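You operate a simulated robot arm through the tools that you are given. There is no shell and no other tool. Be economical: measure what you need, move in short steps, check, and stop when the job is done.

You run a simulated two-armed robot. Do the job below in one go: nothing can be reset, and whatever is moved stays where it is left.

## Task
Screw the cap back on the blue jar.

It is judged by the outcome, as a careful person would: the job done as asked, and still so three seconds after it is handed in. It fails if anything else is knocked over, pushed out of place, dropped, spilled or broken. Lids that push on must go on centred and level and be pressed home; caps that screw on are set level and turned clockwise until they are tight.

## Robot
Two 7-joint arms with two-finger parallel grippers on one trunk, on a base that drives. Base frame: it is fixed to the floor where the robot stands at the start and does not move with it; the origin is under the middle of the robot, x ahead of it, y to its left, z up; the surface under the hand at the start is at about z = 910. Readings come in mm, rad, newtons and seconds.
The left shoulder is at the start at [70, 163, 1270], the right one opposite. With the tool pointing down near the work surface each hand reaches from about 380 to 880 mm from the robot's upright axis, wherever it stands, measured 20 degrees to its own side. Payload 3.43 kg a hand.
The TCP of each hand is the grasp point between the finger pads, 34 mm short of the fingertips. In the tool frame z runs along the fingers and y along their closing line. Largest opening 128 mm; finger width 24, thickness 12; the body of the gripper, 48 by 130 mm, starts 96 mm behind the TCP.
Orientation is that of the tool frame in the base frame, as a unit quaternion [x, y, z, w]. With the fingers straight down and closing along the base's y, the tool's x points along the base's -x, its y along +y and its z along -z.

## Interface
- The arms move only by the tool play_rows. It takes "left_series", "right_series" or both (then of equal length, played together; a hand with none holds still); each is one flat list of numbers, 7 for each row, row after row: the shift along the tool's x, y, z in m, then the turn, a rotation vector about the tool's x, y, z in rad, then the finger opening in m, from 0 to 0.128. In form: [x, y, z, wx, wy, wz, claw, x, y, z, wx, wy, wz, claw, ...]. A call has 1 to 8 rows; each row shifts and turns the commanded pose from where the row before left it, along the tool's axes as they then stand. Rows are played at 5 a second. More than 50 mm and 0.15 rad between two rows, or a gripper value outside its range, and nothing of the call is played. Where a pose cannot be reached the arm comes as near as it can. A force on the tool above 40 N (or 10 N above the force at the start of the call, whichever is more), or a blocked arm, ends the call early, and 0.2 s more pass. The fingers move at their own pace (about 153 mm/s each) and stop on an object; they squeeze with about 30 N. The grip force told is the motor's: it shows also when the fingers shut on nothing. Time passes only in rows, and 0.2 s behind the last, so rows that do not move let the fingers close. It gives the time, the measured TCP pose, the force on the tool (base axes), the opening and the grip force at its end, in the units of the frame above (readings bear some noise), with the torque about the TCP (base axes, N m) and any sound that the robot's microphone picked up, and new pictures: "show" is both (left out), scene, wrist or none (wrist: the cameras of the hands that moved).
- Cameras (640 x 400 px; columns grow to the right, rows downward): "scene" is now at [130.1, 4.7, 1498.2]; the picture's right is [0.03, -1.00, 0.00], its down [-0.56, -0.02, -0.83] and it looks along [0.83, 0.03, -0.56] (base axes); focal length 290 px, centre (320, 200). "left" rides on the left gripper at [76, 11, -160] in its tool frame; the picture's right is [-0.15, 0.99, 0.00], its down [-0.88, -0.13, -0.46] and it looks along [-0.45, -0.07, 0.89] (tool axes); focal length 234 px, centre (320, 200). "right" rides on the right gripper at [76, -11, -160] in its tool frame; the picture's right is [0.15, 0.99, 0.00], its down [-0.88, 0.13, -0.46] and it looks along [-0.45, 0.07, 0.89] (tool axes); focal length 234 px, centre (320, 200). There is no depth. A picture from a camera that has moved, and an enlarged one, comes with that camera's place and axes in the base frame and with its lens. The place of the scene camera against the robot may be out by one fixed shift of up to 12 mm in any direction.
- slide_trunk(by): slides the trunk up (or, below 0, down) by that many mm; the arms and the scene camera ride with it, the base frame stays. It gives what a move gives, with no picture.
- steer(legs): drives the robot by 1 to 6 legs, each [ahead, left, turn to the left] in mm, mm and rad, along the robot's own axes; the way and the turn of a leg run together, so that a leg with both is an arc; at most 1500 mm and 3.142 rad a leg. The arms and the cameras ride along, it lands a little off, and it stops where it bumps. It gives what a move gives, and a new picture of the scene camera.
- pan_tilt(pan, tilt): turns the head with the scene camera to pan (to the left, within 1.501 rad either way) and tilt (down, from -0.506 to 1.204), counted from straight ahead of the robot. It gives what a move gives, and a new picture of the scene camera.
- inspect(camera, box): a new picture of the part [left, top, right, bottom] of that camera's present view, enlarged. No time passes.
- hand_in(): hands the job in; it is judged then, once.

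Go step by step. Nothing tells you exact positions but the pictures and the camera data: compare them with the known pose of the tool, close in by small moves and look again before you grip or let go. The budget is 120 turns and 260 pictures, counting those below and the enlarged ones. Unless the task says otherwise, let go and move clear before handing in, and close with one line.

The tools are called after "Request:" as name(argument=value, ...) on one line, values as JSON. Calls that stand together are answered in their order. play_rows: Moves the arms, as the interface text tells. Its arguments: {"type":"object","properties":{"left_series":{"type":"array","items":{"type":"number"}},"right_series":{"type":"array","items":{"type":"number"}},"show":{"type":"string","enum":["both","scene","wrist","none"]}},"required":[]} The other tools are called the same way: slide_trunk (by) slides the trunk up or down; steer (legs) drives the base; pan_tilt (pan, tilt) turns the head that bears the scene camera; inspect (camera, box) takes an enlarged picture of a part of a camera's view; hand_in () hands the job in.

At the start:

```text
time_s: 0.0
left_ee_pos: [667.5, 313.4, 1188.3]
left_ee_rot: [-0.001, 1.0, 0.0, 0.0]
left_force: [0.5, 0.8, 0.1]
left_moment: [-0.02, 0.0, -0.03]
left_opening: 127.8
left_grip_force: 0.0
right_ee_pos: [501.0, -142.8, 1212.9]
right_ee_rot: [0.0, 1.0, 0.001, 0.0]
right_force: [0.9, -0.3, -0.4]
right_moment: [0.0, 0.0, 0.03]
right_opening: 127.9
right_grip_force: 0.2
trunk travel left (down, up): [-750.0, 190.0]
robot x, y, heading: [2.4, -3.6, -0.001]
head pan, tilt: [0.03, 0.597]
```

scene: 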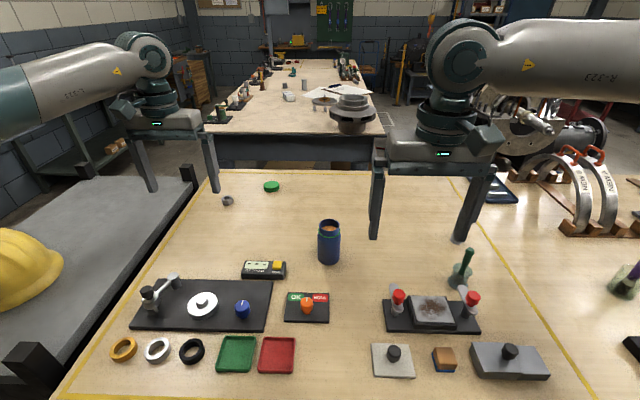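
right: 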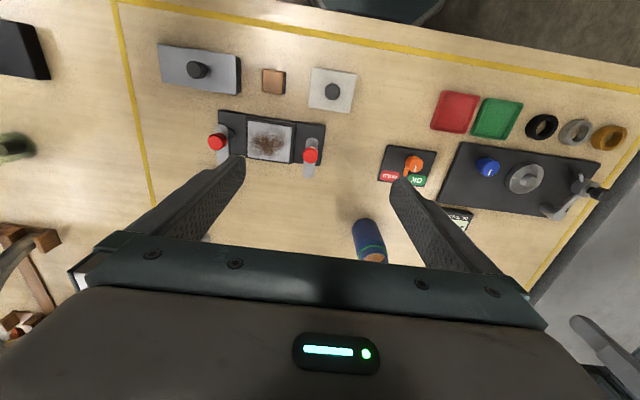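
left: 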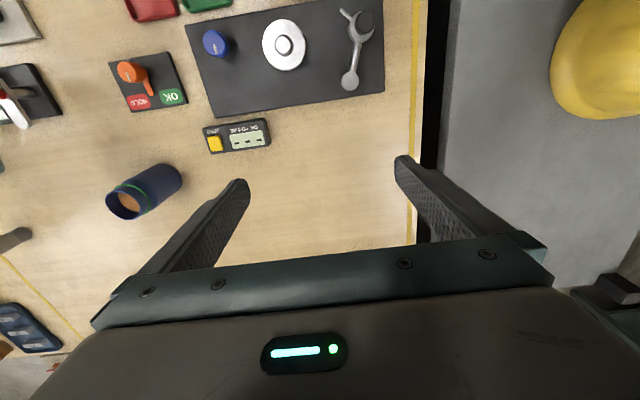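

The blue jar stands near x≈715, y≈0, and a green disc that may be its cap lies far off at about x≈1090, y≈230. I'll look closer at both.

Request:
inspect(camera="scene", box=[200, 160, 360, 280])

Request:
inspect(camera="left", box=[60, 120, 260, 260])

Request:
pan_tilt(pan=0.03, tilt=1.15)

```text
3.33 times, centred on (280, 220) of scene
camera zoom: at [130.1, 4.7, 1498.2], right [0.03, -1.0, 0.0], down [-0.56, -0.02, -0.83], along [0.83, 0.03, -0.56], focal length 968 px, centre (453, 133)
```

zoom: 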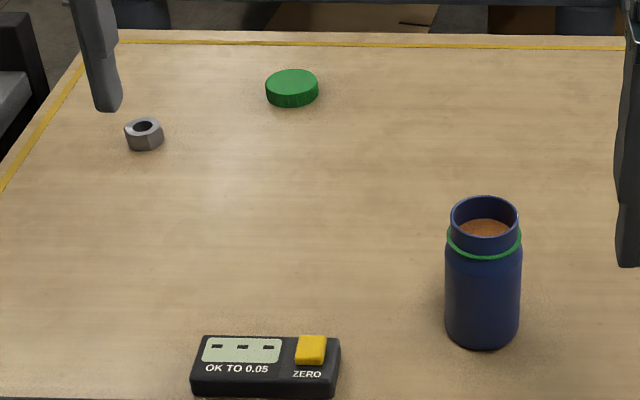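

```text
2.86 times, centred on (160, 190) of left
camera zoom: at [592.3, 324.7, 1348.8], right [0.15, 0.99, 0.0], down [0.88, -0.13, 0.46], along [0.45, -0.07, -0.89], focal length 669 px, centre (777, 229)
```

zoom: 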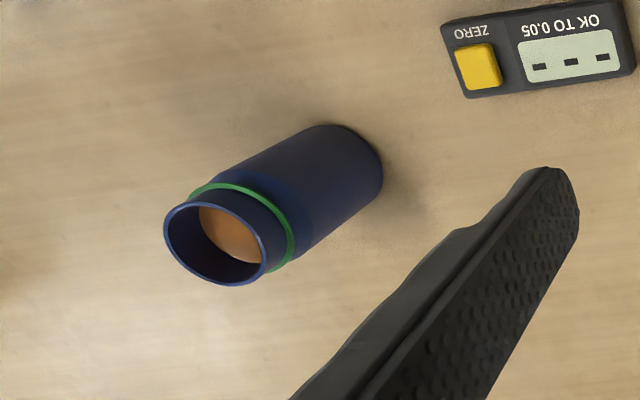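

```text
time_s: 1.0
left_ee_pos: [666.9, 313.3, 1189.3]
left_ee_rot: [-0.001, 1.0, 0.0, -0.001]
left_force: [-0.5, 0.0, 0.7]
left_moment: [-0.01, 0.02, 0.01]
left_opening: 128.0
left_grip_force: 0.1
right_ee_pos: [502.8, -142.6, 1212.4]
right_ee_rot: [0.0, 1.0, 0.0, 0.0]
right_force: [0.2, -0.2, 0.3]
right_moment: [0.01, -0.01, 0.01]
right_opening: 128.1
right_grip_force: 0.1
trunk travel left (down, up): [-750.0, 190.0]
robot x, y, heading: [-3.5, 0.0, -0.002]
head pan, tilt: [0.03, 1.15]
camera scene: at [101.2, 3.8, 1456.1], right [0.03, -1.0, 0.0], down [-0.91, -0.03, -0.41], along [0.41, 0.01, -0.91], focal length 290 px, centre (320, 200)
```

scene: 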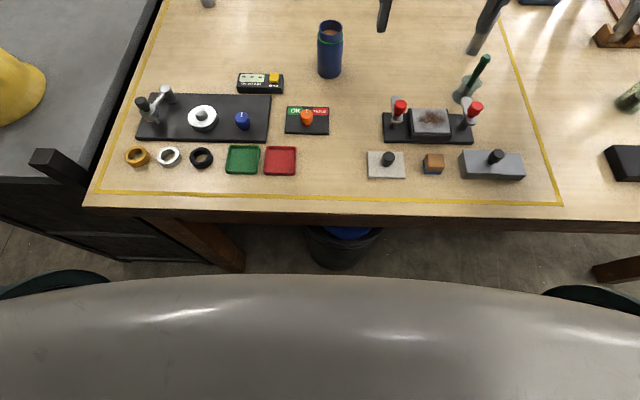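

The green ring on the jar matches the green cap lying near the table's far edge, which is out of reach from here. I'll inch the base forward, watching for bumps.

Request:
steer(legs=[[60, 0, 0]])

```text
time_s: 1.9
left_ee_pos: [719.9, 315.0, 1192.5]
left_ee_rot: [-0.002, 1.0, 0.0, 0.003]
left_force: [-0.8, 0.8, 0.5]
left_moment: [0.0, -0.03, 0.01]
left_opening: 128.0
left_grip_force: 0.0
right_ee_pos: [554.6, -142.3, 1215.3]
right_ee_rot: [-0.001, 1.0, 0.0, 0.003]
right_force: [-0.7, -0.8, 0.7]
right_moment: [0.0, -0.12, 0.0]
right_opening: 128.0
right_grip_force: 0.0
trunk travel left (down, up): [-750.0, 190.0]
robot x, y, heading: [53.8, -0.9, -0.006]
head pan, tilt: [0.03, 1.15]
camera scene: at [152.7, 3.9, 1456.7], right [0.03, -1.0, 0.0], down [-0.91, -0.03, -0.41], along [0.41, 0.01, -0.91], focal length 290 px, centre (320, 200)
```

scene: 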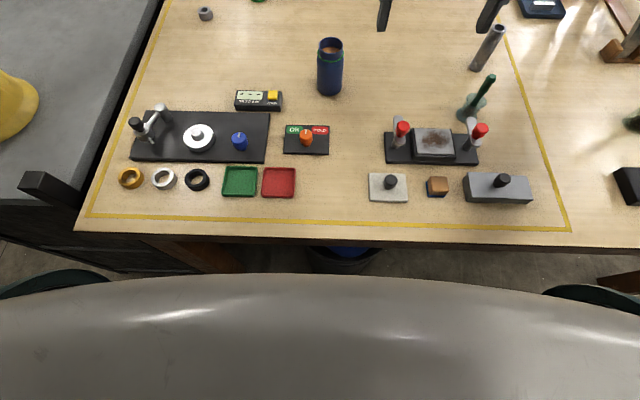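

No bump, and the hands are high above everything. I'll go another short way.

Request:
steer(legs=[[60, 0, 0]])

```text
time_s: 2.8
left_ee_pos: [749.2, 312.9, 1188.1]
left_ee_rot: [0.001, 1.0, 0.0, 0.0]
left_force: [0.6, -0.3, -0.3]
left_moment: [0.0, 0.03, -0.01]
left_opening: 128.0
left_grip_force: 0.1
right_ee_pos: [581.1, -141.2, 1211.3]
right_ee_rot: [0.001, 1.0, 0.001, -0.001]
right_force: [0.8, 0.3, 0.0]
right_moment: [-0.01, 0.07, -0.02]
right_opening: 128.2
right_grip_force: 0.1
trunk travel left (down, up): [-750.0, 190.0]
robot x, y, heading: [78.3, -4.7, -0.002]
head pan, tilt: [0.03, 1.15]
stopped in leg 1: the robot was blocked; the commanded pose is now the measured one
camera scene: at [182.3, 4.9, 1455.7], right [0.03, -1.0, 0.0], down [-0.91, -0.03, -0.41], along [0.41, 0.01, -0.91], focal length 290 px, centre (320, 200)
```

scene: 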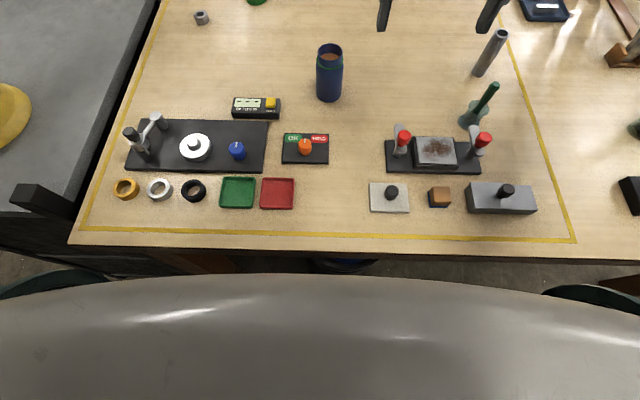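

The base is now against the table at x≈78. I'll tilt the head back up to fix the positions of cap and jar.

Request:
pan_tilt(pan=0.03, tilt=0.75)

Request:
inspect(camera="scene", box=[200, 80, 360, 180])

Request:
inspect(camera="scene", box=[260, 140, 420, 240])

```text
time_s: 3.7
left_ee_pos: [745.4, 313.3, 1190.4]
left_ee_rot: [0.001, 1.0, 0.0, 0.001]
left_force: [-1.0, 0.1, 0.2]
left_moment: [0.0, 0.0, -0.01]
left_opening: 127.8
left_grip_force: 0.1
right_ee_pos: [577.3, -141.8, 1213.6]
right_ee_rot: [0.0, 1.0, 0.0, -0.001]
right_force: [0.0, 0.5, 0.1]
right_moment: [-0.01, 0.01, -0.02]
right_opening: 127.9
right_grip_force: 0.1
trunk travel left (down, up): [-750.0, 190.0]
robot x, y, heading: [77.3, -0.6, -0.004]
head pan, tilt: [0.03, 0.75]
camera scene: at [200.8, 5.8, 1485.0], right [0.03, -1.0, 0.0], down [-0.68, -0.02, -0.73], along [0.73, 0.02, -0.68], focal length 290 px, centre (320, 200)
```

scene: 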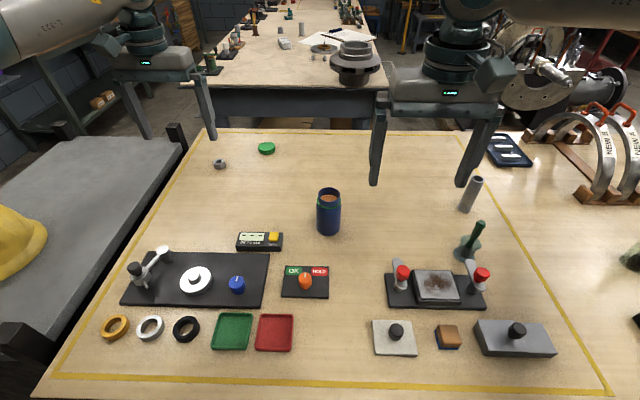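

```text
4.00 times, centred on (280, 130) of scene
camera zoom: at [200.8, 5.8, 1485.0], right [0.03, -1.0, 0.0], down [-0.68, -0.02, -0.73], along [0.73, 0.02, -0.68], focal length 1161 px, centre (480, 480)
```

zoom: 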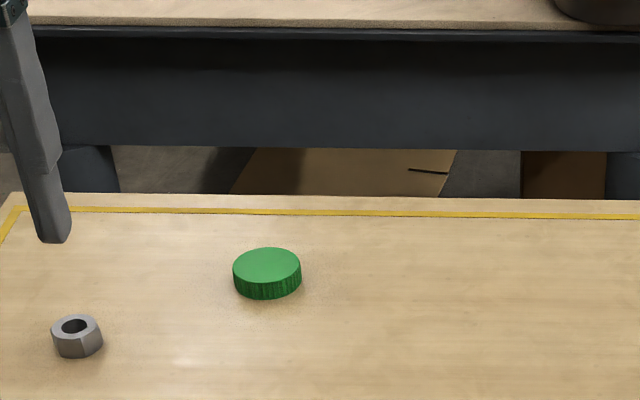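

```text
4.00 times, centred on (340, 190) of scene
camera zoom: at [200.8, 5.8, 1485.0], right [0.03, -1.0, 0.0], down [-0.68, -0.02, -0.73], along [0.73, 0.02, -0.68], focal length 1161 px, centre (240, 240)
```

zoom: 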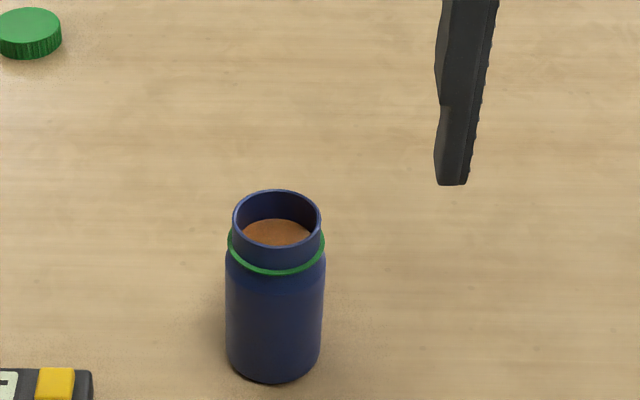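

The cap is at about (1072, 217), 60 mm wide and 17 mm high. The jar is at about (717, -3), with its rim near z≈1023 and something inside it. I'll lower the trunk and lean the left hand forward to stretch its reach.

Request:
slide_trunk(by=-110)

Request:
play_rows(left_series=[0, 0, 0, 0, -0.14, 0, 0.128, 0, 0, 0, 0, -0.14, 0, 0.128, 0, 0, 0, 0, -0.14, 0, 0.128, 0, 0, 0, 0, -0.14, 0, 0.128, 0, 0, 0, 0, -0.14, 0, 0.128], show="none")

```text
time_s: 5.1
left_ee_pos: [745.9, 314.4, 1079.3]
left_ee_rot: [0.001, 1.0, 0.0, 0.001]
left_force: [-0.1, -1.2, 0.0]
left_moment: [-0.04, -0.01, 0.01]
left_opening: 128.1
left_grip_force: 0.0
right_ee_pos: [578.5, -141.4, 1102.7]
right_ee_rot: [0.001, 1.0, 0.0, 0.0]
right_force: [0.2, 0.5, -0.4]
right_moment: [0.01, 0.02, 0.02]
right_opening: 128.1
right_grip_force: 0.1
trunk travel left (down, up): [-640.0, 300.0]
robot x, y, heading: [77.8, 1.4, 0.0]
head pan, tilt: [0.03, 0.75]
```

```text
time_s: 6.3
left_ee_pos: [745.6, 315.1, 1080.4]
left_ee_rot: [0.001, 0.939, -0.001, 0.345]
left_force: [1.0, 0.6, -0.9]
left_moment: [-0.04, -0.03, 0.0]
left_opening: 127.9
left_grip_force: 0.0
right_ee_pos: [578.0, -140.9, 1104.2]
right_ee_rot: [0.001, 1.0, 0.0, 0.0]
right_force: [0.1, 0.5, -0.2]
right_moment: [-0.03, 0.02, -0.04]
right_opening: 127.9
right_grip_force: 0.1
trunk travel left (down, up): [-640.0, 300.0]
robot x, y, heading: [76.8, 3.5, -0.005]
head pan, tilt: [0.03, 0.75]
```

The tilt is as wanted, with the fingers leaning forward 40°. I'll carry the left hand out towards the cap, staying high.

Request:
play_rows(left_series=[-0.0284, -0.014, 0.0314, 0, 0, 0, 0.128, -0.0284, -0.014, 0.0314, 0, 0, 0, 0.128, -0.0284, -0.014, 0.0314, 0, 0, 0, 0.128, -0.0284, -0.014, 0.0314, 0, 0, 0, 0.128, -0.0284, -0.014, 0.0314, 0, 0, 0, 0.128, -0.0284, -0.014, 0.0314, 0, 0, 0, 0.128, -0.0284, -0.014, 0.0314, 0, 0, 0, 0.128])

```text
time_s: 7.9
left_ee_pos: [1042.5, 215.3, 1042.1]
left_ee_rot: [0.002, 0.939, 0.0, 0.343]
left_force: [0.8, -0.1, -0.6]
left_moment: [0.0, 0.01, 0.03]
left_opening: 128.1
left_grip_force: 0.0
right_ee_pos: [578.9, -144.8, 1102.0]
right_ee_rot: [0.001, 1.0, 0.001, -0.001]
right_force: [-0.5, -0.4, -0.4]
right_moment: [0.05, 0.03, -0.01]
right_opening: 127.9
right_grip_force: 0.0
trunk travel left (down, up): [-640.0, 300.0]
robot x, y, heading: [77.5, -0.6, -0.002]
head pan, tilt: [0.03, 0.75]
camera scene: at [203.2, 2.7, 1374.7], right [0.03, -1.0, 0.0], down [-0.68, -0.02, -0.73], along [0.73, 0.02, -0.68], focal length 290 px, centre (320, 200)
camera left: at [882.1, 226.9, 1116.2], right [0.11, 0.99, 0.1], down [0.38, -0.13, 0.92], along [0.92, -0.07, -0.39], focal length 234 px, centre (320, 200)
```

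scene: 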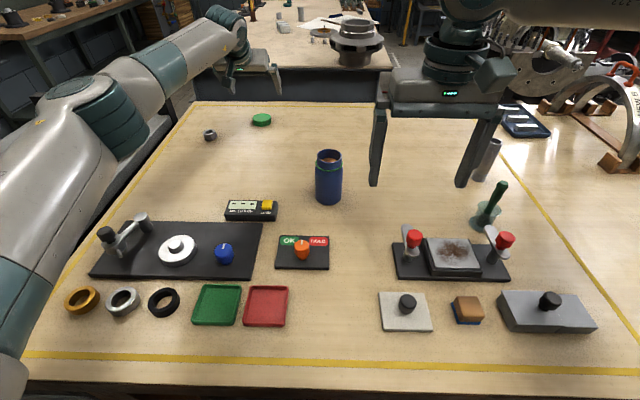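
left: 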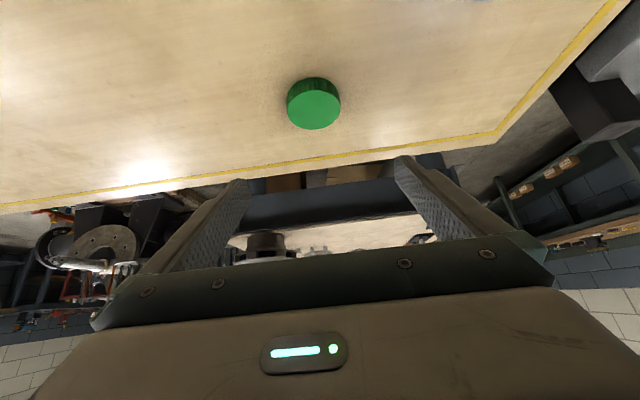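

The wrist camera puts the cap at (1073, 216), which agrees with the scene estimate. I'll descend most of the way and look.

Request:
play_rows(left_series=[0.0124, 0.0004, 0.0209, 0, 0, 0, 0.128, 0.0124, 0.0004, 0.0209, 0, 0, 0, 0.128, 0.0124, 0.0004, 0.0209, 0, 0, 0, 0.128])

```text
time_s: 8.7
left_ee_pos: [1054.7, 218.2, 967.0]
left_ee_rot: [0.0, 0.939, 0.0, 0.343]
left_force: [-0.5, -0.4, -0.6]
left_moment: [-0.02, 0.0, 0.02]
left_opening: 128.2
left_grip_force: 0.1
right_ee_pos: [578.6, -141.0, 1103.5]
right_ee_rot: [0.001, 1.0, 0.0, 0.0]
right_force: [0.8, 0.5, -0.8]
right_moment: [0.0, 0.0, 0.0]
right_opening: 127.9
right_grip_force: 0.1
trunk travel left (down, up): [-640.0, 300.0]
robot x, y, heading: [74.9, 1.4, -0.003]
head pan, tilt: [0.03, 0.75]
camera scene: at [202.2, 6.3, 1374.9], right [0.03, -1.0, 0.0], down [-0.68, -0.02, -0.73], along [0.73, 0.02, -0.68], focal length 290 px, centre (320, 200)
camera left: at [894.3, 229.6, 1039.4], right [0.11, 0.99, 0.09], down [0.38, -0.13, 0.92], along [0.92, -0.07, -0.39], focal length 234 px, centre (320, 200)
```

scene: 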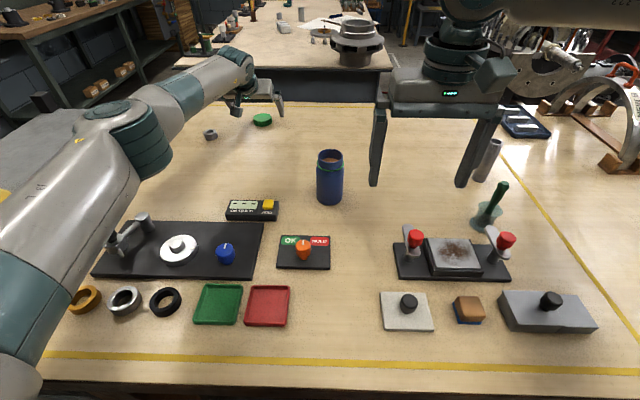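
left: 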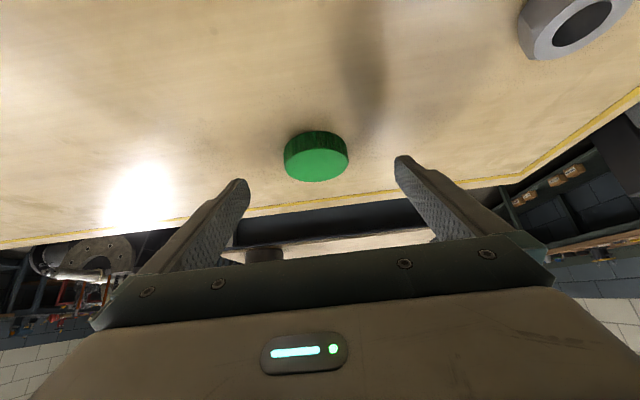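

The cap sits centred between the fingers. I'll go down the last 20 mm, then close.

Request:
play_rows(left_series=[0.0045, -0.001, 0.0092, 0, 0, 0, 0.128, 0.0045, -0.0005, 0.0093, 0, 0, 0, 0.128], show="wrist")

```text
time_s: 9.3
left_ee_pos: [1059.5, 215.9, 948.7]
left_ee_rot: [0.0, 0.939, -0.001, 0.344]
left_force: [-0.5, 0.7, 0.5]
left_moment: [0.0, -0.01, -0.01]
left_opening: 128.2
left_grip_force: 0.0
right_ee_pos: [577.9, -142.3, 1103.5]
right_ee_rot: [0.0, 1.0, 0.0, 0.0]
right_force: [0.2, 1.2, -0.9]
right_moment: [-0.01, -0.01, -0.01]
right_opening: 128.0
right_grip_force: 0.1
trunk travel left (down, up): [-640.0, 300.0]
robot x, y, heading: [76.6, 2.6, 0.004]
head pan, tilt: [0.03, 0.75]
camera left: at [898.0, 227.3, 1021.3], right [0.11, 0.99, 0.09], down [0.38, -0.13, 0.92], along [0.92, -0.07, -0.39], focal length 234 px, centre (320, 200)
```

left: 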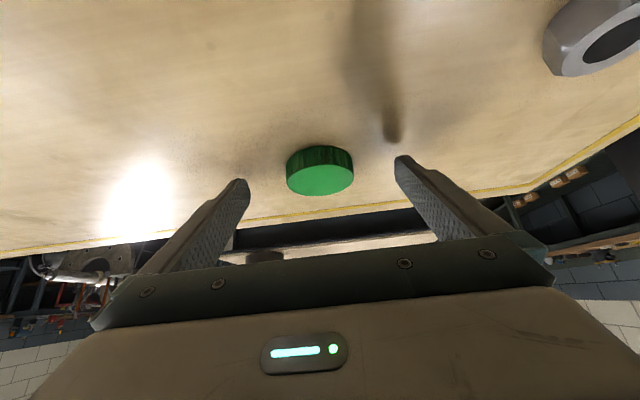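

Request:
play_rows(left_series=[0, 0, 0, 0, 0, 0, 0.09, 0, 0, 0, 0, 0, 0, 0.055, 0, 0, 0, 0, 0, 0, 0.05, 0, 0, 0, 0, 0, 0, 0.05], show="wrist")

```text
time_s: 10.3
left_ee_pos: [1058.1, 215.5, 948.4]
left_ee_rot: [0.0, 0.939, 0.0, 0.344]
left_force: [-0.1, 0.1, 0.2]
left_moment: [0.02, -0.02, 0.03]
left_opening: 55.6
left_grip_force: 29.5
right_ee_pos: [577.5, -141.9, 1103.5]
right_ee_rot: [0.001, 1.0, -0.001, 0.0]
right_force: [-0.3, -0.6, -0.2]
right_moment: [-0.01, 0.01, 0.04]
right_opening: 128.0
right_grip_force: 0.1
trunk travel left (down, up): [-640.0, 300.0]
robot x, y, heading: [80.6, -2.2, -0.004]
head pan, tilt: [0.03, 0.75]
camera left: at [897.8, 227.3, 1021.5], right [0.11, 0.99, 0.09], down [0.38, -0.13, 0.92], along [0.92, -0.07, -0.39], focal length 234 px, centre (320, 200)
```

left: 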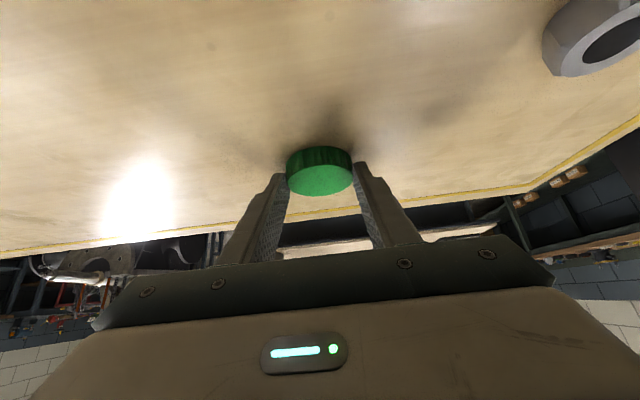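

The cap is gripped (opening 55.6 mm, 29.5 N). I'll lift it and bring it nearer to about (828, 190), a clear spot, to set it down for a straight-down regrip.

Request:
play_rows(left_series=[-0.0097, 0, -0.0115, 0, 0, 0, 0.05, -0.0097, 0, -0.0115, 0, 0, 0, 0.05, -0.0352, -0.005, -0.0, 0, 0, 0, 0.05], show="wrist")

```text
time_s: 11.1
left_ee_pos: [1066.2, 212.4, 985.9]
left_ee_rot: [0.002, 0.939, 0.0, 0.344]
left_force: [0.0, 1.1, 0.3]
left_moment: [0.02, 0.03, 0.01]
left_opening: 55.6
left_grip_force: 30.1
left hand out of reach, approached as far as the arm can: row 3
right_ee_pos: [578.0, -143.2, 1102.5]
right_ee_rot: [0.0, 1.0, 0.001, 0.0]
right_force: [-0.3, 0.0, 1.3]
right_moment: [0.04, 0.04, -0.02]
right_opening: 128.1
right_grip_force: 0.2
trunk travel left (down, up): [-640.0, 300.0]
robot x, y, heading: [75.5, 2.5, 0.003]
head pan, tilt: [0.03, 0.75]
camera left: at [906.9, 224.3, 1059.1], right [0.11, 0.99, 0.1], down [0.38, -0.13, 0.92], along [0.92, -0.07, -0.39], focal length 234 px, centre (320, 200)
```

left: 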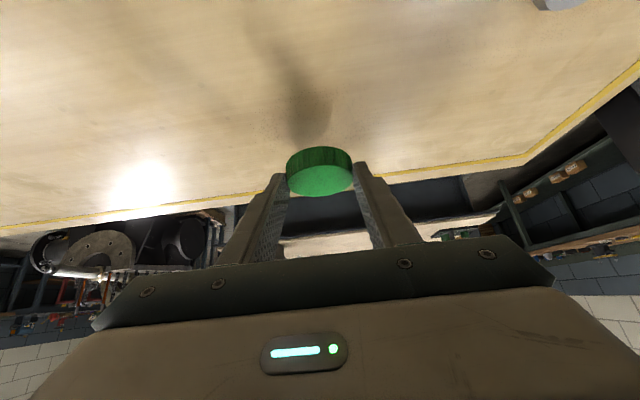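

The cap is up in the air; my last row went the wrong way but did no harm. Now I'll carry it back towards the robot.

Request:
play_rows(left_series=[0.0352, -0.004, -0.0296, 0, 0, 0, 0.05, 0.0352, -0.004, -0.0296, 0, 0, 0, 0.05, 0.0352, -0.004, -0.0296, 0, 0, 0, 0.05, 0.0352, -0.004, -0.0296, 0, 0, 0, 0.05, 0.0352, -0.004, -0.0296, 0, 0, 0, 0.05])

```text
time_s: 12.3
left_ee_pos: [832.0, 191.7, 988.6]
left_ee_rot: [0.0, 0.939, 0.0, 0.344]
left_force: [0.1, 0.2, 0.0]
left_moment: [0.01, -0.01, 0.02]
left_opening: 55.8
left_grip_force: 29.2
right_ee_pos: [576.6, -142.0, 1103.9]
right_ee_rot: [0.001, 1.0, 0.001, 0.001]
right_force: [-1.0, 0.4, 0.3]
right_moment: [0.01, -0.01, 0.0]
right_opening: 128.0
right_grip_force: 0.0
trunk travel left (down, up): [-640.0, 300.0]
robot x, y, heading: [80.2, 0.6, -0.002]
head pan, tilt: [0.03, 0.75]
camera scene: at [200.5, 5.1, 1375.1], right [0.03, -1.0, 0.0], down [-0.68, -0.02, -0.73], along [0.73, 0.02, -0.68], focal length 290 px, centre (320, 200)
camera left: at [670.5, 202.9, 1060.4], right [0.11, 0.99, 0.09], down [0.38, -0.13, 0.92], along [0.92, -0.07, -0.39], focal length 234 px, centre (320, 200)
```

scene: 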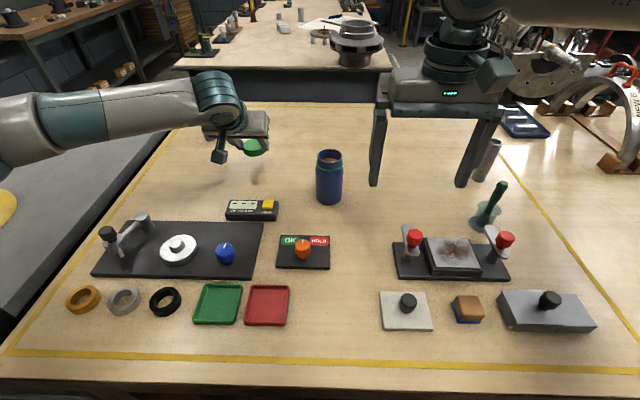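
left: 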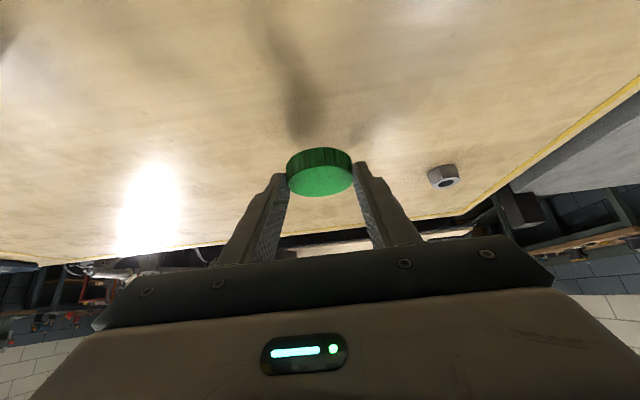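

Now I'll lower the cap to the table, slowly at the end.

Request:
play_rows(left_series=[0.0129, 0, 0.0153, 0, 0, 0, 0.05, 0.0084, 0, 0.0099, 0, 0, 0, 0.05, 0.0032, 0, 0.0038, 0, 0, 0, 0.05, 0.0013, 0, 0.0015, 0, 0, 0, 0.05], show="wrist")

```text
time_s: 13.3
left_ee_pos: [834.7, 192.5, 946.0]
left_ee_rot: [0.0, 0.938, 0.0, 0.346]
left_force: [-0.1, -0.5, 8.7]
left_moment: [0.01, -0.04, 0.01]
left_opening: 55.9
left_grip_force: 29.5
right_ee_pos: [578.3, -143.0, 1104.1]
right_ee_rot: [0.001, 1.0, 0.001, 0.001]
right_force: [0.2, 0.7, 0.8]
right_moment: [0.03, -0.04, 0.01]
right_opening: 128.2
right_grip_force: 0.1
trunk travel left (down, up): [-640.0, 300.0]
robot x, y, heading: [77.8, 3.7, -0.005]
head pan, tilt: [0.03, 0.75]
camera left: at [673.2, 203.5, 1020.3], right [0.11, 0.99, 0.09], down [0.37, -0.13, 0.92], along [0.92, -0.07, -0.39], focal length 234 px, centre (320, 200)
```

left: 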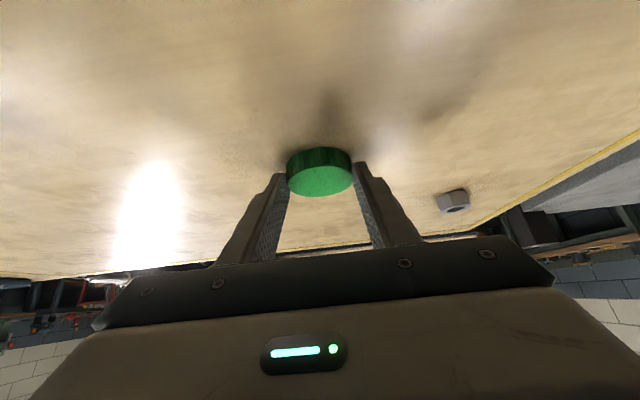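

The cap is resting on the table. I'll release it, back off and set the hand upright above it.

Request:
play_rows(left_series=[0, 0, 0, 0, 0, 0, 0.08, 0, 0, 0, 0, 0, 0, 0.128, 0, 0, 0, 0, 0, 0, 0.128, 0, 0, -0.04, 0, 0, 0, 0.128, 0, 0, -0.045, 0, 0, 0, 0.128], show="none")

Request:
play_rows(left_series=[0, 0, 0, 0, 0.14, 0, 0.128, 0, 0, 0, 0, 0.14, 0, 0.128, 0, 0, 0, 0, 0.14, 0, 0.128, 0, 0, 0, 0, 0.14, 0, 0.128, 0, 0, 0, 0, 0.14, 0, 0.128])

```text
time_s: 14.5
left_ee_pos: [780.9, 195.3, 1009.4]
left_ee_rot: [0.0, 0.939, 0.0, 0.344]
left_force: [0.3, -0.2, -0.1]
left_moment: [-0.03, -0.03, 0.0]
left_opening: 127.7
left_grip_force: 0.1
right_ee_pos: [577.5, -141.5, 1103.5]
right_ee_rot: [0.001, 1.0, -0.001, 0.001]
right_force: [0.0, 0.1, -0.2]
right_moment: [0.04, 0.0, -0.04]
right_opening: 128.0
right_grip_force: 0.2
trunk travel left (down, up): [-640.0, 300.0]
robot x, y, heading: [75.3, 1.6, -0.005]
head pan, tilt: [0.03, 0.75]
```

```text
time_s: 15.7
left_ee_pos: [781.9, 193.6, 1009.6]
left_ee_rot: [0.0, 1.0, 0.0, -0.001]
left_force: [-0.7, 0.1, -0.9]
left_moment: [-0.01, 0.03, -0.02]
left_opening: 128.0
left_grip_force: 0.0
right_ee_pos: [579.4, -141.2, 1103.4]
right_ee_rot: [0.001, 1.0, 0.001, 0.0]
right_force: [-0.6, -0.9, -0.4]
right_moment: [-0.01, 0.03, 0.0]
right_opening: 127.9
right_grip_force: 0.0
trunk travel left (down, up): [-640.0, 300.0]
robot x, y, heading: [80.3, 5.0, -0.001]
head pan, tilt: [0.03, 0.75]
camera scene: at [202.7, 5.1, 1374.8], right [0.03, -1.0, 0.0], down [-0.68, -0.02, -0.73], along [0.73, 0.02, -0.68], focal length 290 px, centre (320, 200)
camera left: at [706.2, 205.3, 1169.6], right [0.15, 0.99, 0.0], down [0.88, -0.13, 0.46], along [0.45, -0.07, -0.89], focal length 234 px, centre (320, 200)
```

scene: 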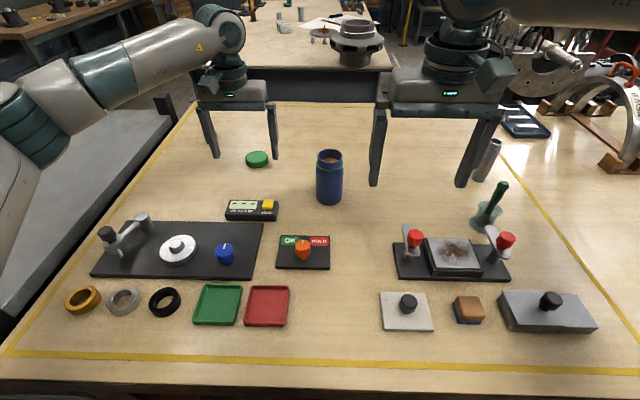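
left: 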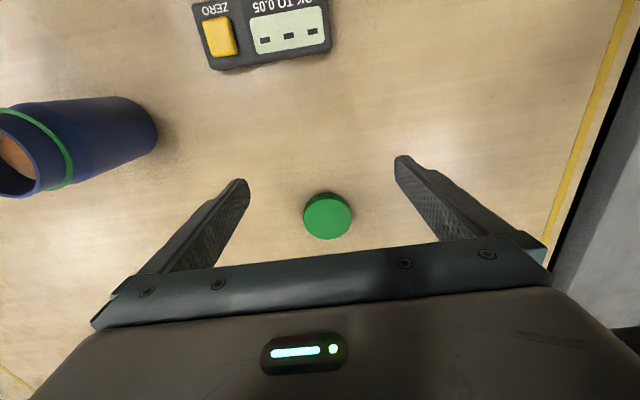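

The cap stands at about (850, 192). Next, the right hand: I'll yaw it 90° and then tilt it so it can grip the jar body low from the right.

Request:
play_rows(right_series=[0, 0, 0, 0, 0, 0.1428, 0.128, 0, 0, 0, 0, 0, 0.1428, 0.128, 0, 0, 0, 0, 0, 0.1428, 0.128, 0, 0, 0, 0, 0, 0.1428, 0.128, 0, 0, 0, 0, 0, 0.1428, 0.128, 0, 0, 0, 0, 0, 0.1428, 0.128, 0, 0, 0, 0, 0, 0.1428, 0.128, 0, 0, 0, 0, 0, 0.1428, 0.128], show="none")

Request:
play_rows(right_series=[0, 0, 0, 0, 0, 0.1428, 0.128, 0, 0, 0, 0, 0, 0.1428, 0.128, 0, 0, 0, 0, 0, 0.1428, 0.128, 0, 0, 0, 0, 0.1496, 0, 0.128, 0, 0, 0, 0, 0.1496, 0, 0.128, 0, 0, 0, 0, 0.1496, 0, 0.128], show="both")

```text
time_s: 17.5
left_ee_pos: [779.4, 194.1, 1011.1]
left_ee_rot: [0.001, 1.0, 0.0, 0.001]
left_force: [-0.2, 0.0, -0.1]
left_moment: [0.0, 0.0, 0.01]
left_opening: 128.3
left_grip_force: 0.1
right_ee_pos: [578.4, -141.4, 1104.5]
right_ee_rot: [0.542, 0.84, -0.001, 0.0]
right_force: [0.0, -0.4, -0.7]
right_moment: [-0.01, 0.02, 0.04]
right_opening: 127.7
right_grip_force: 0.0
trunk travel left (down, up): [-640.0, 300.0]
robot x, y, heading: [78.0, 3.1, 0.002]
head pan, tilt: [0.03, 0.75]
```

```text
time_s: 18.9
left_ee_pos: [781.0, 195.0, 1009.7]
left_ee_rot: [0.001, 1.0, 0.001, 0.001]
left_force: [0.0, -0.4, 0.2]
left_moment: [-0.01, -0.01, -0.01]
left_opening: 128.0
left_grip_force: 0.0
right_ee_pos: [577.4, -143.4, 1103.4]
right_ee_rot: [0.689, 0.689, 0.158, -0.158]
right_force: [0.7, 0.0, 0.3]
right_moment: [0.02, 0.01, 0.01]
right_opening: 128.0
right_grip_force: 0.1
trunk travel left (down, up): [-640.0, 300.0]
robot x, y, heading: [72.4, 3.7, -0.003]
head pan, tilt: [0.03, 0.75]
camera scene: at [201.8, 4.4, 1375.0], right [0.03, -1.0, 0.0], down [-0.68, -0.02, -0.73], along [0.73, 0.02, -0.68], focal length 290 px, centre (320, 200)
camera right: at [566.9, -144.7, 1280.8], right [0.99, 0.13, 0.06], down [0.13, -0.99, 0.02], along [0.07, -0.02, -1.0], focal length 234 px, centre (320, 200)
```

scene: 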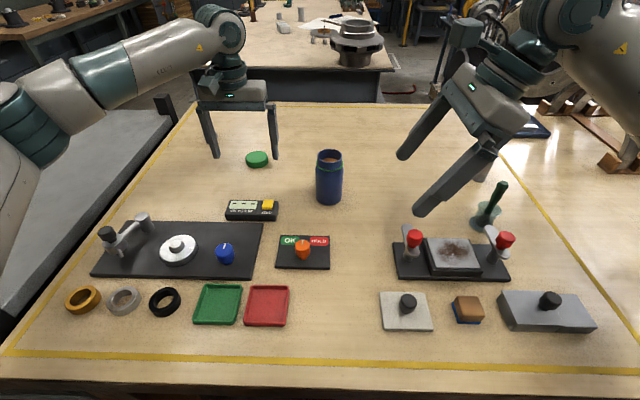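
right: 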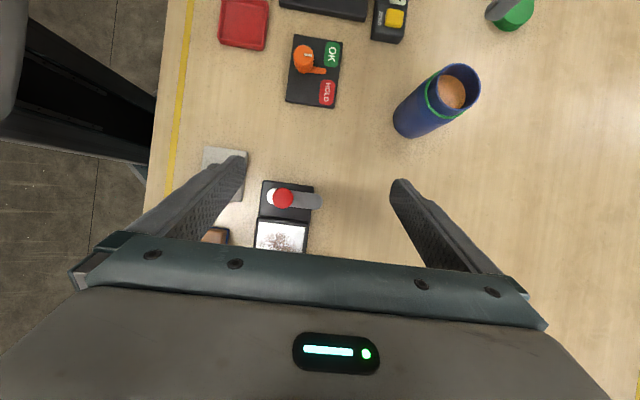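

The right camera puts the jar rim at about (716, -7). I'll finish the tilt while shifting the hand to x=716.

Request:
play_rows(right_series=[0, 0.0346, 0, 0, 0.1496, 0, 0.128, 0, 0.0346, 0, 0, 0.1496, 0, 0.128, 0, 0.0346, 0, 0, 0.1496, 0, 0.128, 0, 0.0346, 0, 0, 0.1496, 0, 0.128])

```text
time_s: 19.9
left_ee_pos: [781.5, 193.3, 1009.9]
left_ee_rot: [0.001, 1.0, -0.001, 0.0]
left_force: [0.9, 0.6, -1.2]
left_moment: [0.04, 0.04, -0.02]
left_opening: 128.1
left_grip_force: 0.1
right_ee_pos: [718.9, -141.5, 1103.0]
right_ee_rot: [0.612, 0.611, 0.355, -0.355]
right_force: [0.9, 0.3, -0.8]
right_moment: [0.02, 0.0, 0.0]
right_opening: 128.2
right_grip_force: 0.1
trunk travel left (down, up): [-640.0, 300.0]
robot x, y, heading: [77.2, -0.7, 0.0]
head pan, tilt: [0.03, 0.75]
camera scene: at [203.2, 5.1, 1374.8], right [0.03, -1.0, 0.0], down [-0.68, -0.02, -0.73], along [0.73, 0.02, -0.68], focal length 290 px, centre (320, 200)
camera right: at [708.0, -242.9, 1248.3], right [0.99, 0.07, 0.13], down [0.13, -0.83, -0.54], along [0.07, 0.55, -0.83], focal length 234 px, centre (320, 200)
```

scene: 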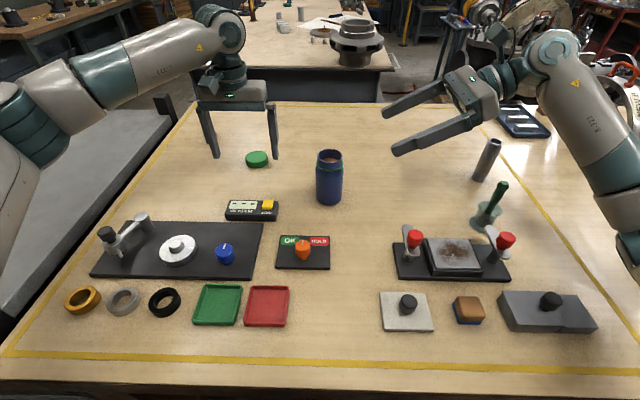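
right: 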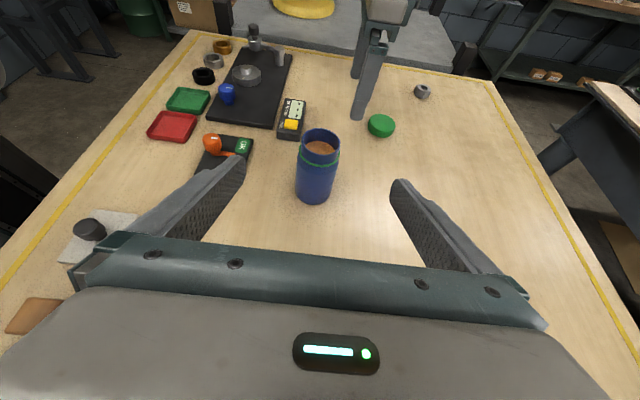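

I'll bring the right hand over the jar at this height so the fingers straddle it, then check.

Request:
play_rows(right_series=[0.0225, -0.001, 0.039, 0, 0, 0, 0.128, 0.0225, -0.001, 0.039, 0, 0, 0, 0.128, 0.0225, 0, 0.039, 0, 0, 0, 0.128])

```text
time_s: 20.7
left_ee_pos: [781.5, 195.9, 1010.5]
left_ee_rot: [0.0, 1.0, 0.0, 0.001]
left_force: [-0.6, -0.1, -0.7]
left_moment: [-0.05, -0.02, -0.01]
left_opening: 128.0
left_grip_force: 0.0
right_ee_pos: [715.6, -4.9, 1103.1]
right_ee_rot: [0.612, 0.612, 0.354, -0.354]
right_force: [-0.3, -0.2, 1.3]
right_moment: [0.01, -0.04, 0.01]
right_opening: 127.9
right_grip_force: 0.1
trunk travel left (down, up): [-640.0, 300.0]
robot x, y, heading: [75.2, 3.4, -0.003]
head pan, tilt: [0.03, 0.75]
camera scene: at [202.1, 7.5, 1374.9], right [0.03, -1.0, 0.0], down [-0.68, -0.02, -0.73], along [0.73, 0.02, -0.68], focal length 290 px, centre (320, 200)
camera right: at [705.3, -104.7, 1248.5], right [0.99, 0.07, 0.13], down [0.13, -0.84, -0.53], along [0.07, 0.55, -0.84], focal length 234 px, centre (320, 200)
```

scene: 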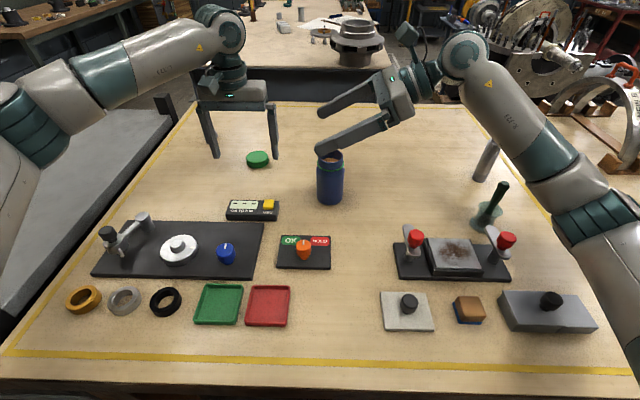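
right: 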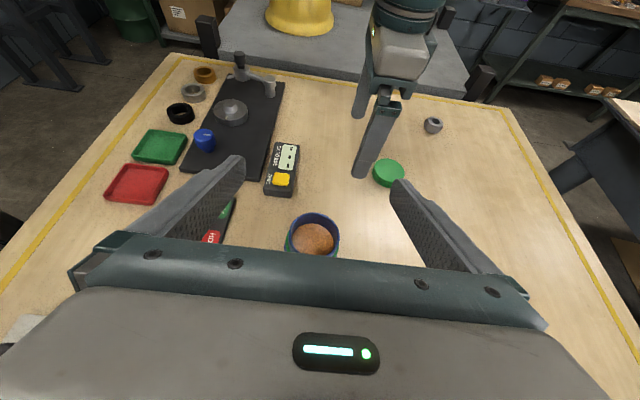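

The jar is centred between the right fingers at about x=719. I'll descend around it in steps.

Request:
play_rows(right_series=[-0.026, 0.0015, 0.015, 0, 0, 0, 0.128, -0.026, 0.0015, 0.015, 0, 0, 0, 0.128, -0.026, 0, 0.015, 0, 0, 0, 0.128])

```text
time_s: 21.5
left_ee_pos: [780.1, 195.0, 1010.1]
left_ee_rot: [0.0, 1.0, 0.0, 0.001]
left_force: [-0.8, 0.3, -0.4]
left_moment: [0.02, -0.03, 0.0]
left_opening: 128.0
left_grip_force: 0.0
right_ee_pos: [716.7, -5.0, 1011.1]
right_ee_rot: [0.612, 0.612, 0.353, -0.354]
right_force: [-0.4, 0.3, 0.2]
right_moment: [0.0, 0.0, 0.0]
right_opening: 127.9
right_grip_force: 0.0
trunk travel left (down, up): [-640.0, 300.0]
robot x, y, heading: [77.7, 1.6, -0.002]
head pan, tilt: [0.03, 0.75]
camera scene: at [200.6, 5.8, 1375.0], right [0.03, -1.0, 0.0], down [-0.68, -0.02, -0.73], along [0.73, 0.02, -0.68], focal length 290 px, centre (320, 200)
camera right: at [706.1, -107.1, 1156.3], right [0.99, 0.07, 0.13], down [0.13, -0.83, -0.54], along [0.07, 0.55, -0.84], focal length 234 px, centre (320, 200)
```

scene: 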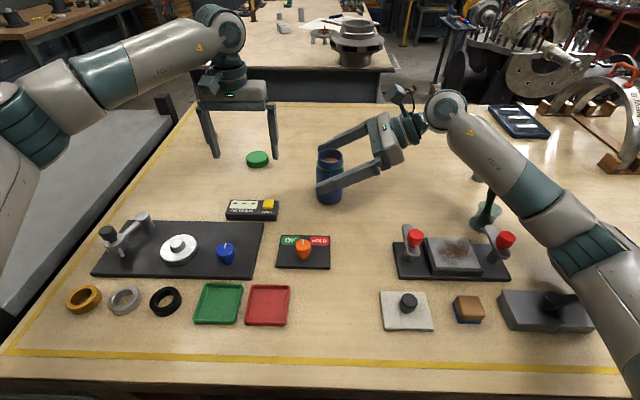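
right: 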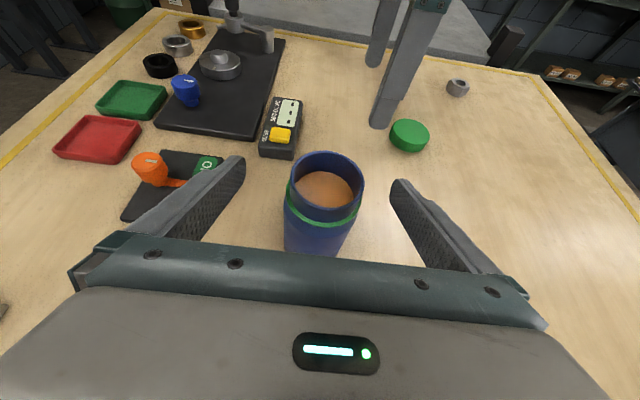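

The straddle is good and the jar's axis is at about (719, -3), but the right elbow is getting low near the steel block. I'll raise the trunk 160 mm, then lower the hand again so the elbow stays higher.

Request:
slide_trunk(by=160)

Request:
play_rows(right_series=[-0.0346, 0, 0.02, 0, 0, 0, 0.128, -0.0346, 0, 0.02, 0, 0, 0, 0.128, -0.0346, 0, 0.02, 0, 0, 0, 0.128, -0.0346, 0, 0.02, 0, 0, 0, 0.128])

```text
time_s: 23.4
left_ee_pos: [781.9, 195.2, 1170.0]
left_ee_rot: [0.001, 1.0, 0.0, 0.001]
left_force: [-0.2, 0.2, 0.4]
left_moment: [-0.03, 0.03, -0.04]
left_opening: 127.9
left_grip_force: 0.1
right_ee_pos: [718.9, -6.7, 1172.4]
right_ee_rot: [0.613, 0.612, 0.354, -0.353]
right_force: [1.0, -1.2, -0.4]
right_moment: [0.01, -0.01, 0.02]
right_opening: 127.8
right_grip_force: 0.0
trunk travel left (down, up): [-800.0, 140.0]
robot x, y, heading: [76.7, 1.5, -0.003]
head pan, tilt: [0.03, 0.75]
```

```text
time_s: 24.4
left_ee_pos: [780.8, 194.0, 1169.4]
left_ee_rot: [0.001, 1.0, 0.0, 0.001]
left_force: [-0.4, -0.4, 0.6]
left_moment: [0.03, 0.01, 0.0]
left_opening: 128.0
left_grip_force: 0.2
right_ee_pos: [717.9, -6.4, 1014.1]
right_ee_rot: [0.613, 0.612, 0.354, -0.353]
right_force: [0.0, -0.9, -0.3]
right_moment: [0.03, -0.03, -0.03]
right_opening: 127.8
right_grip_force: 0.1
trunk travel left (down, up): [-800.0, 140.0]
robot x, y, heading: [75.4, 0.4, -0.001]
head pan, tilt: [0.03, 0.75]
camera scene: at [202.3, 5.4, 1535.0], right [0.03, -1.0, 0.0], down [-0.68, -0.02, -0.73], along [0.73, 0.02, -0.68], focal length 290 px, centre (320, 200)
camera right: at [707.2, -107.8, 1158.4], right [0.99, 0.07, 0.13], down [0.13, -0.83, -0.54], along [0.07, 0.55, -0.83], focal length 234 px, centre (320, 200)
```

scene: 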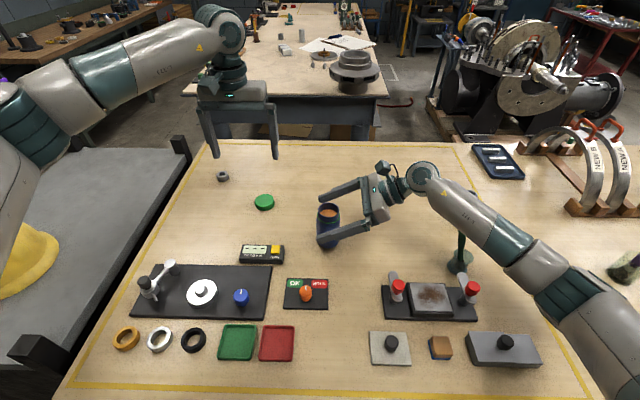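
right: 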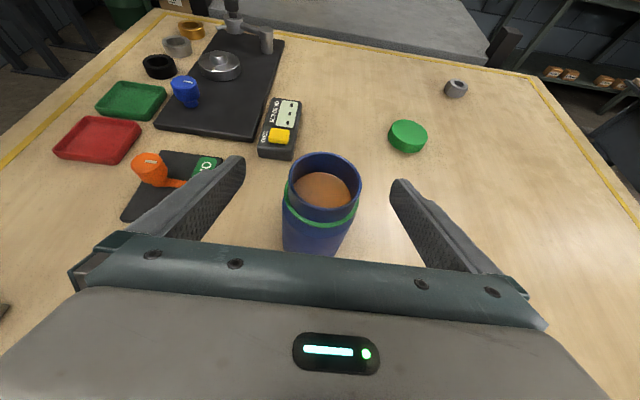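

The elbow is clear now. I'll descend the last 64 mm to grip height.

Request:
play_rows(right_series=[-0.017, 0.0005, 0.012, 0, 0, 0, 0.128, -0.0185, 0.0005, 0.0107, 0, 0, 0, 0.128, -0.0185, 0, 0.0107, 0, 0, 0, 0.128])

```text
time_s: 25.2
left_ee_pos: [781.4, 194.8, 1170.5]
left_ee_rot: [0.001, 1.0, 0.0, 0.0]
left_force: [-0.1, 0.0, -0.1]
left_moment: [0.01, 0.04, 0.01]
left_opening: 127.9
left_grip_force: 0.1
right_ee_pos: [719.5, -2.3, 949.7]
right_ee_rot: [0.613, 0.612, 0.354, -0.353]
right_force: [-0.4, 0.6, -0.1]
right_moment: [-0.04, 0.03, 0.02]
right_opening: 127.9
right_grip_force: 0.0
trunk travel left (down, up): [-800.0, 140.0]
robot x, y, heading: [75.8, 0.9, -0.003]
head pan, tilt: [0.03, 0.75]
camera scene: at [201.9, 5.9, 1535.0], right [0.03, -1.0, 0.0], down [-0.68, -0.02, -0.73], along [0.73, 0.02, -0.68], focal length 290 px, centre (320, 200)
camera right: at [708.4, -103.6, 1094.9], right [0.99, 0.07, 0.13], down [0.13, -0.83, -0.54], along [0.07, 0.55, -0.84], focal length 234 px, centre (320, 200)
```

scene: 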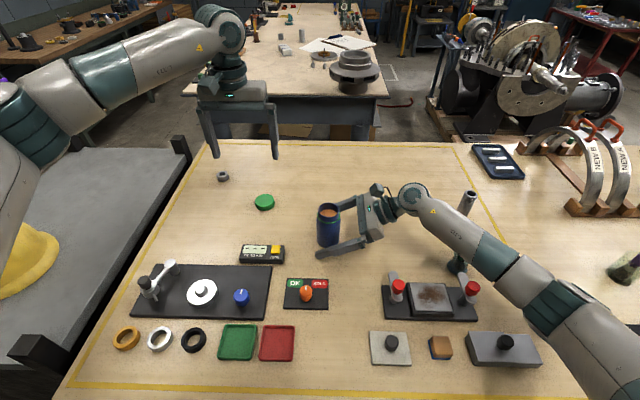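
right: 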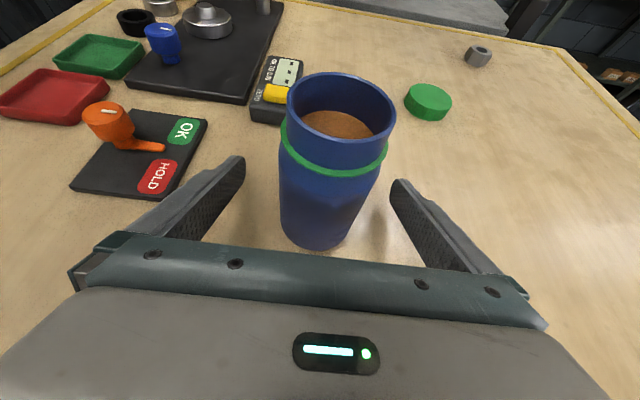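

The jar is centred between the right fingers. I'll close on the body gently in steps.

Request:
play_rows(right_series=[0, 0.001, 0, 0, 0, 0, 0.09, 0, 0, 0, 0, 0, 0, 0.075, 0, 0, 0, 0, 0, 0, 0.065, 0, 0, 0, 0, 0, 0, 0.055, 0, 0, 0, 0, 0, 0, 0.055])

```text
time_s: 26.4
left_ee_pos: [780.9, 194.6, 1169.8]
left_ee_rot: [0.001, 1.0, -0.001, 0.001]
left_force: [0.5, 0.3, 0.2]
left_moment: [0.02, -0.01, 0.03]
left_opening: 128.2
left_grip_force: 0.0
right_ee_pos: [720.2, -3.5, 949.9]
right_ee_rot: [0.613, 0.612, 0.354, -0.353]
right_force: [-0.3, 0.4, -0.2]
right_moment: [0.03, 0.01, 0.05]
right_opening: 61.3
right_grip_force: 30.4
trunk travel left (down, up): [-800.0, 140.0]
robot x, y, heading: [80.8, 2.3, 0.003]
head pan, tilt: [0.03, 0.75]
camera scene: at [201.8, 5.8, 1534.9], right [0.03, -1.0, 0.0], down [-0.68, -0.02, -0.73], along [0.73, 0.02, -0.68], focal length 290 px, centre (320, 200)
camera right: at [709.3, -104.2, 1095.0], right [0.99, 0.07, 0.13], down [0.13, -0.83, -0.54], along [0.07, 0.55, -0.84], focal length 234 px, centre (320, 200)
```

scene: 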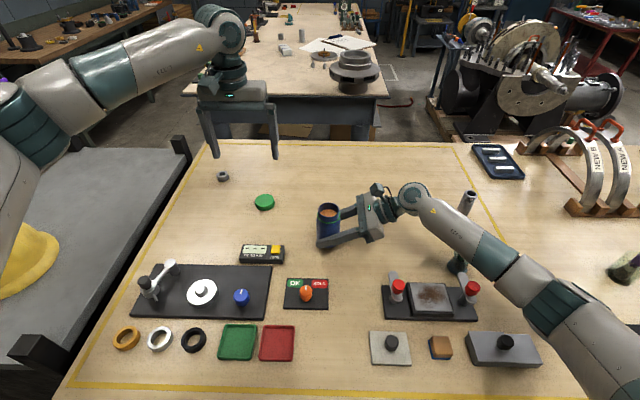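
right: 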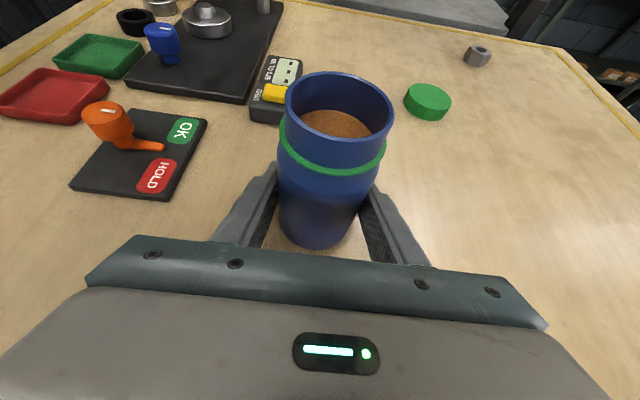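

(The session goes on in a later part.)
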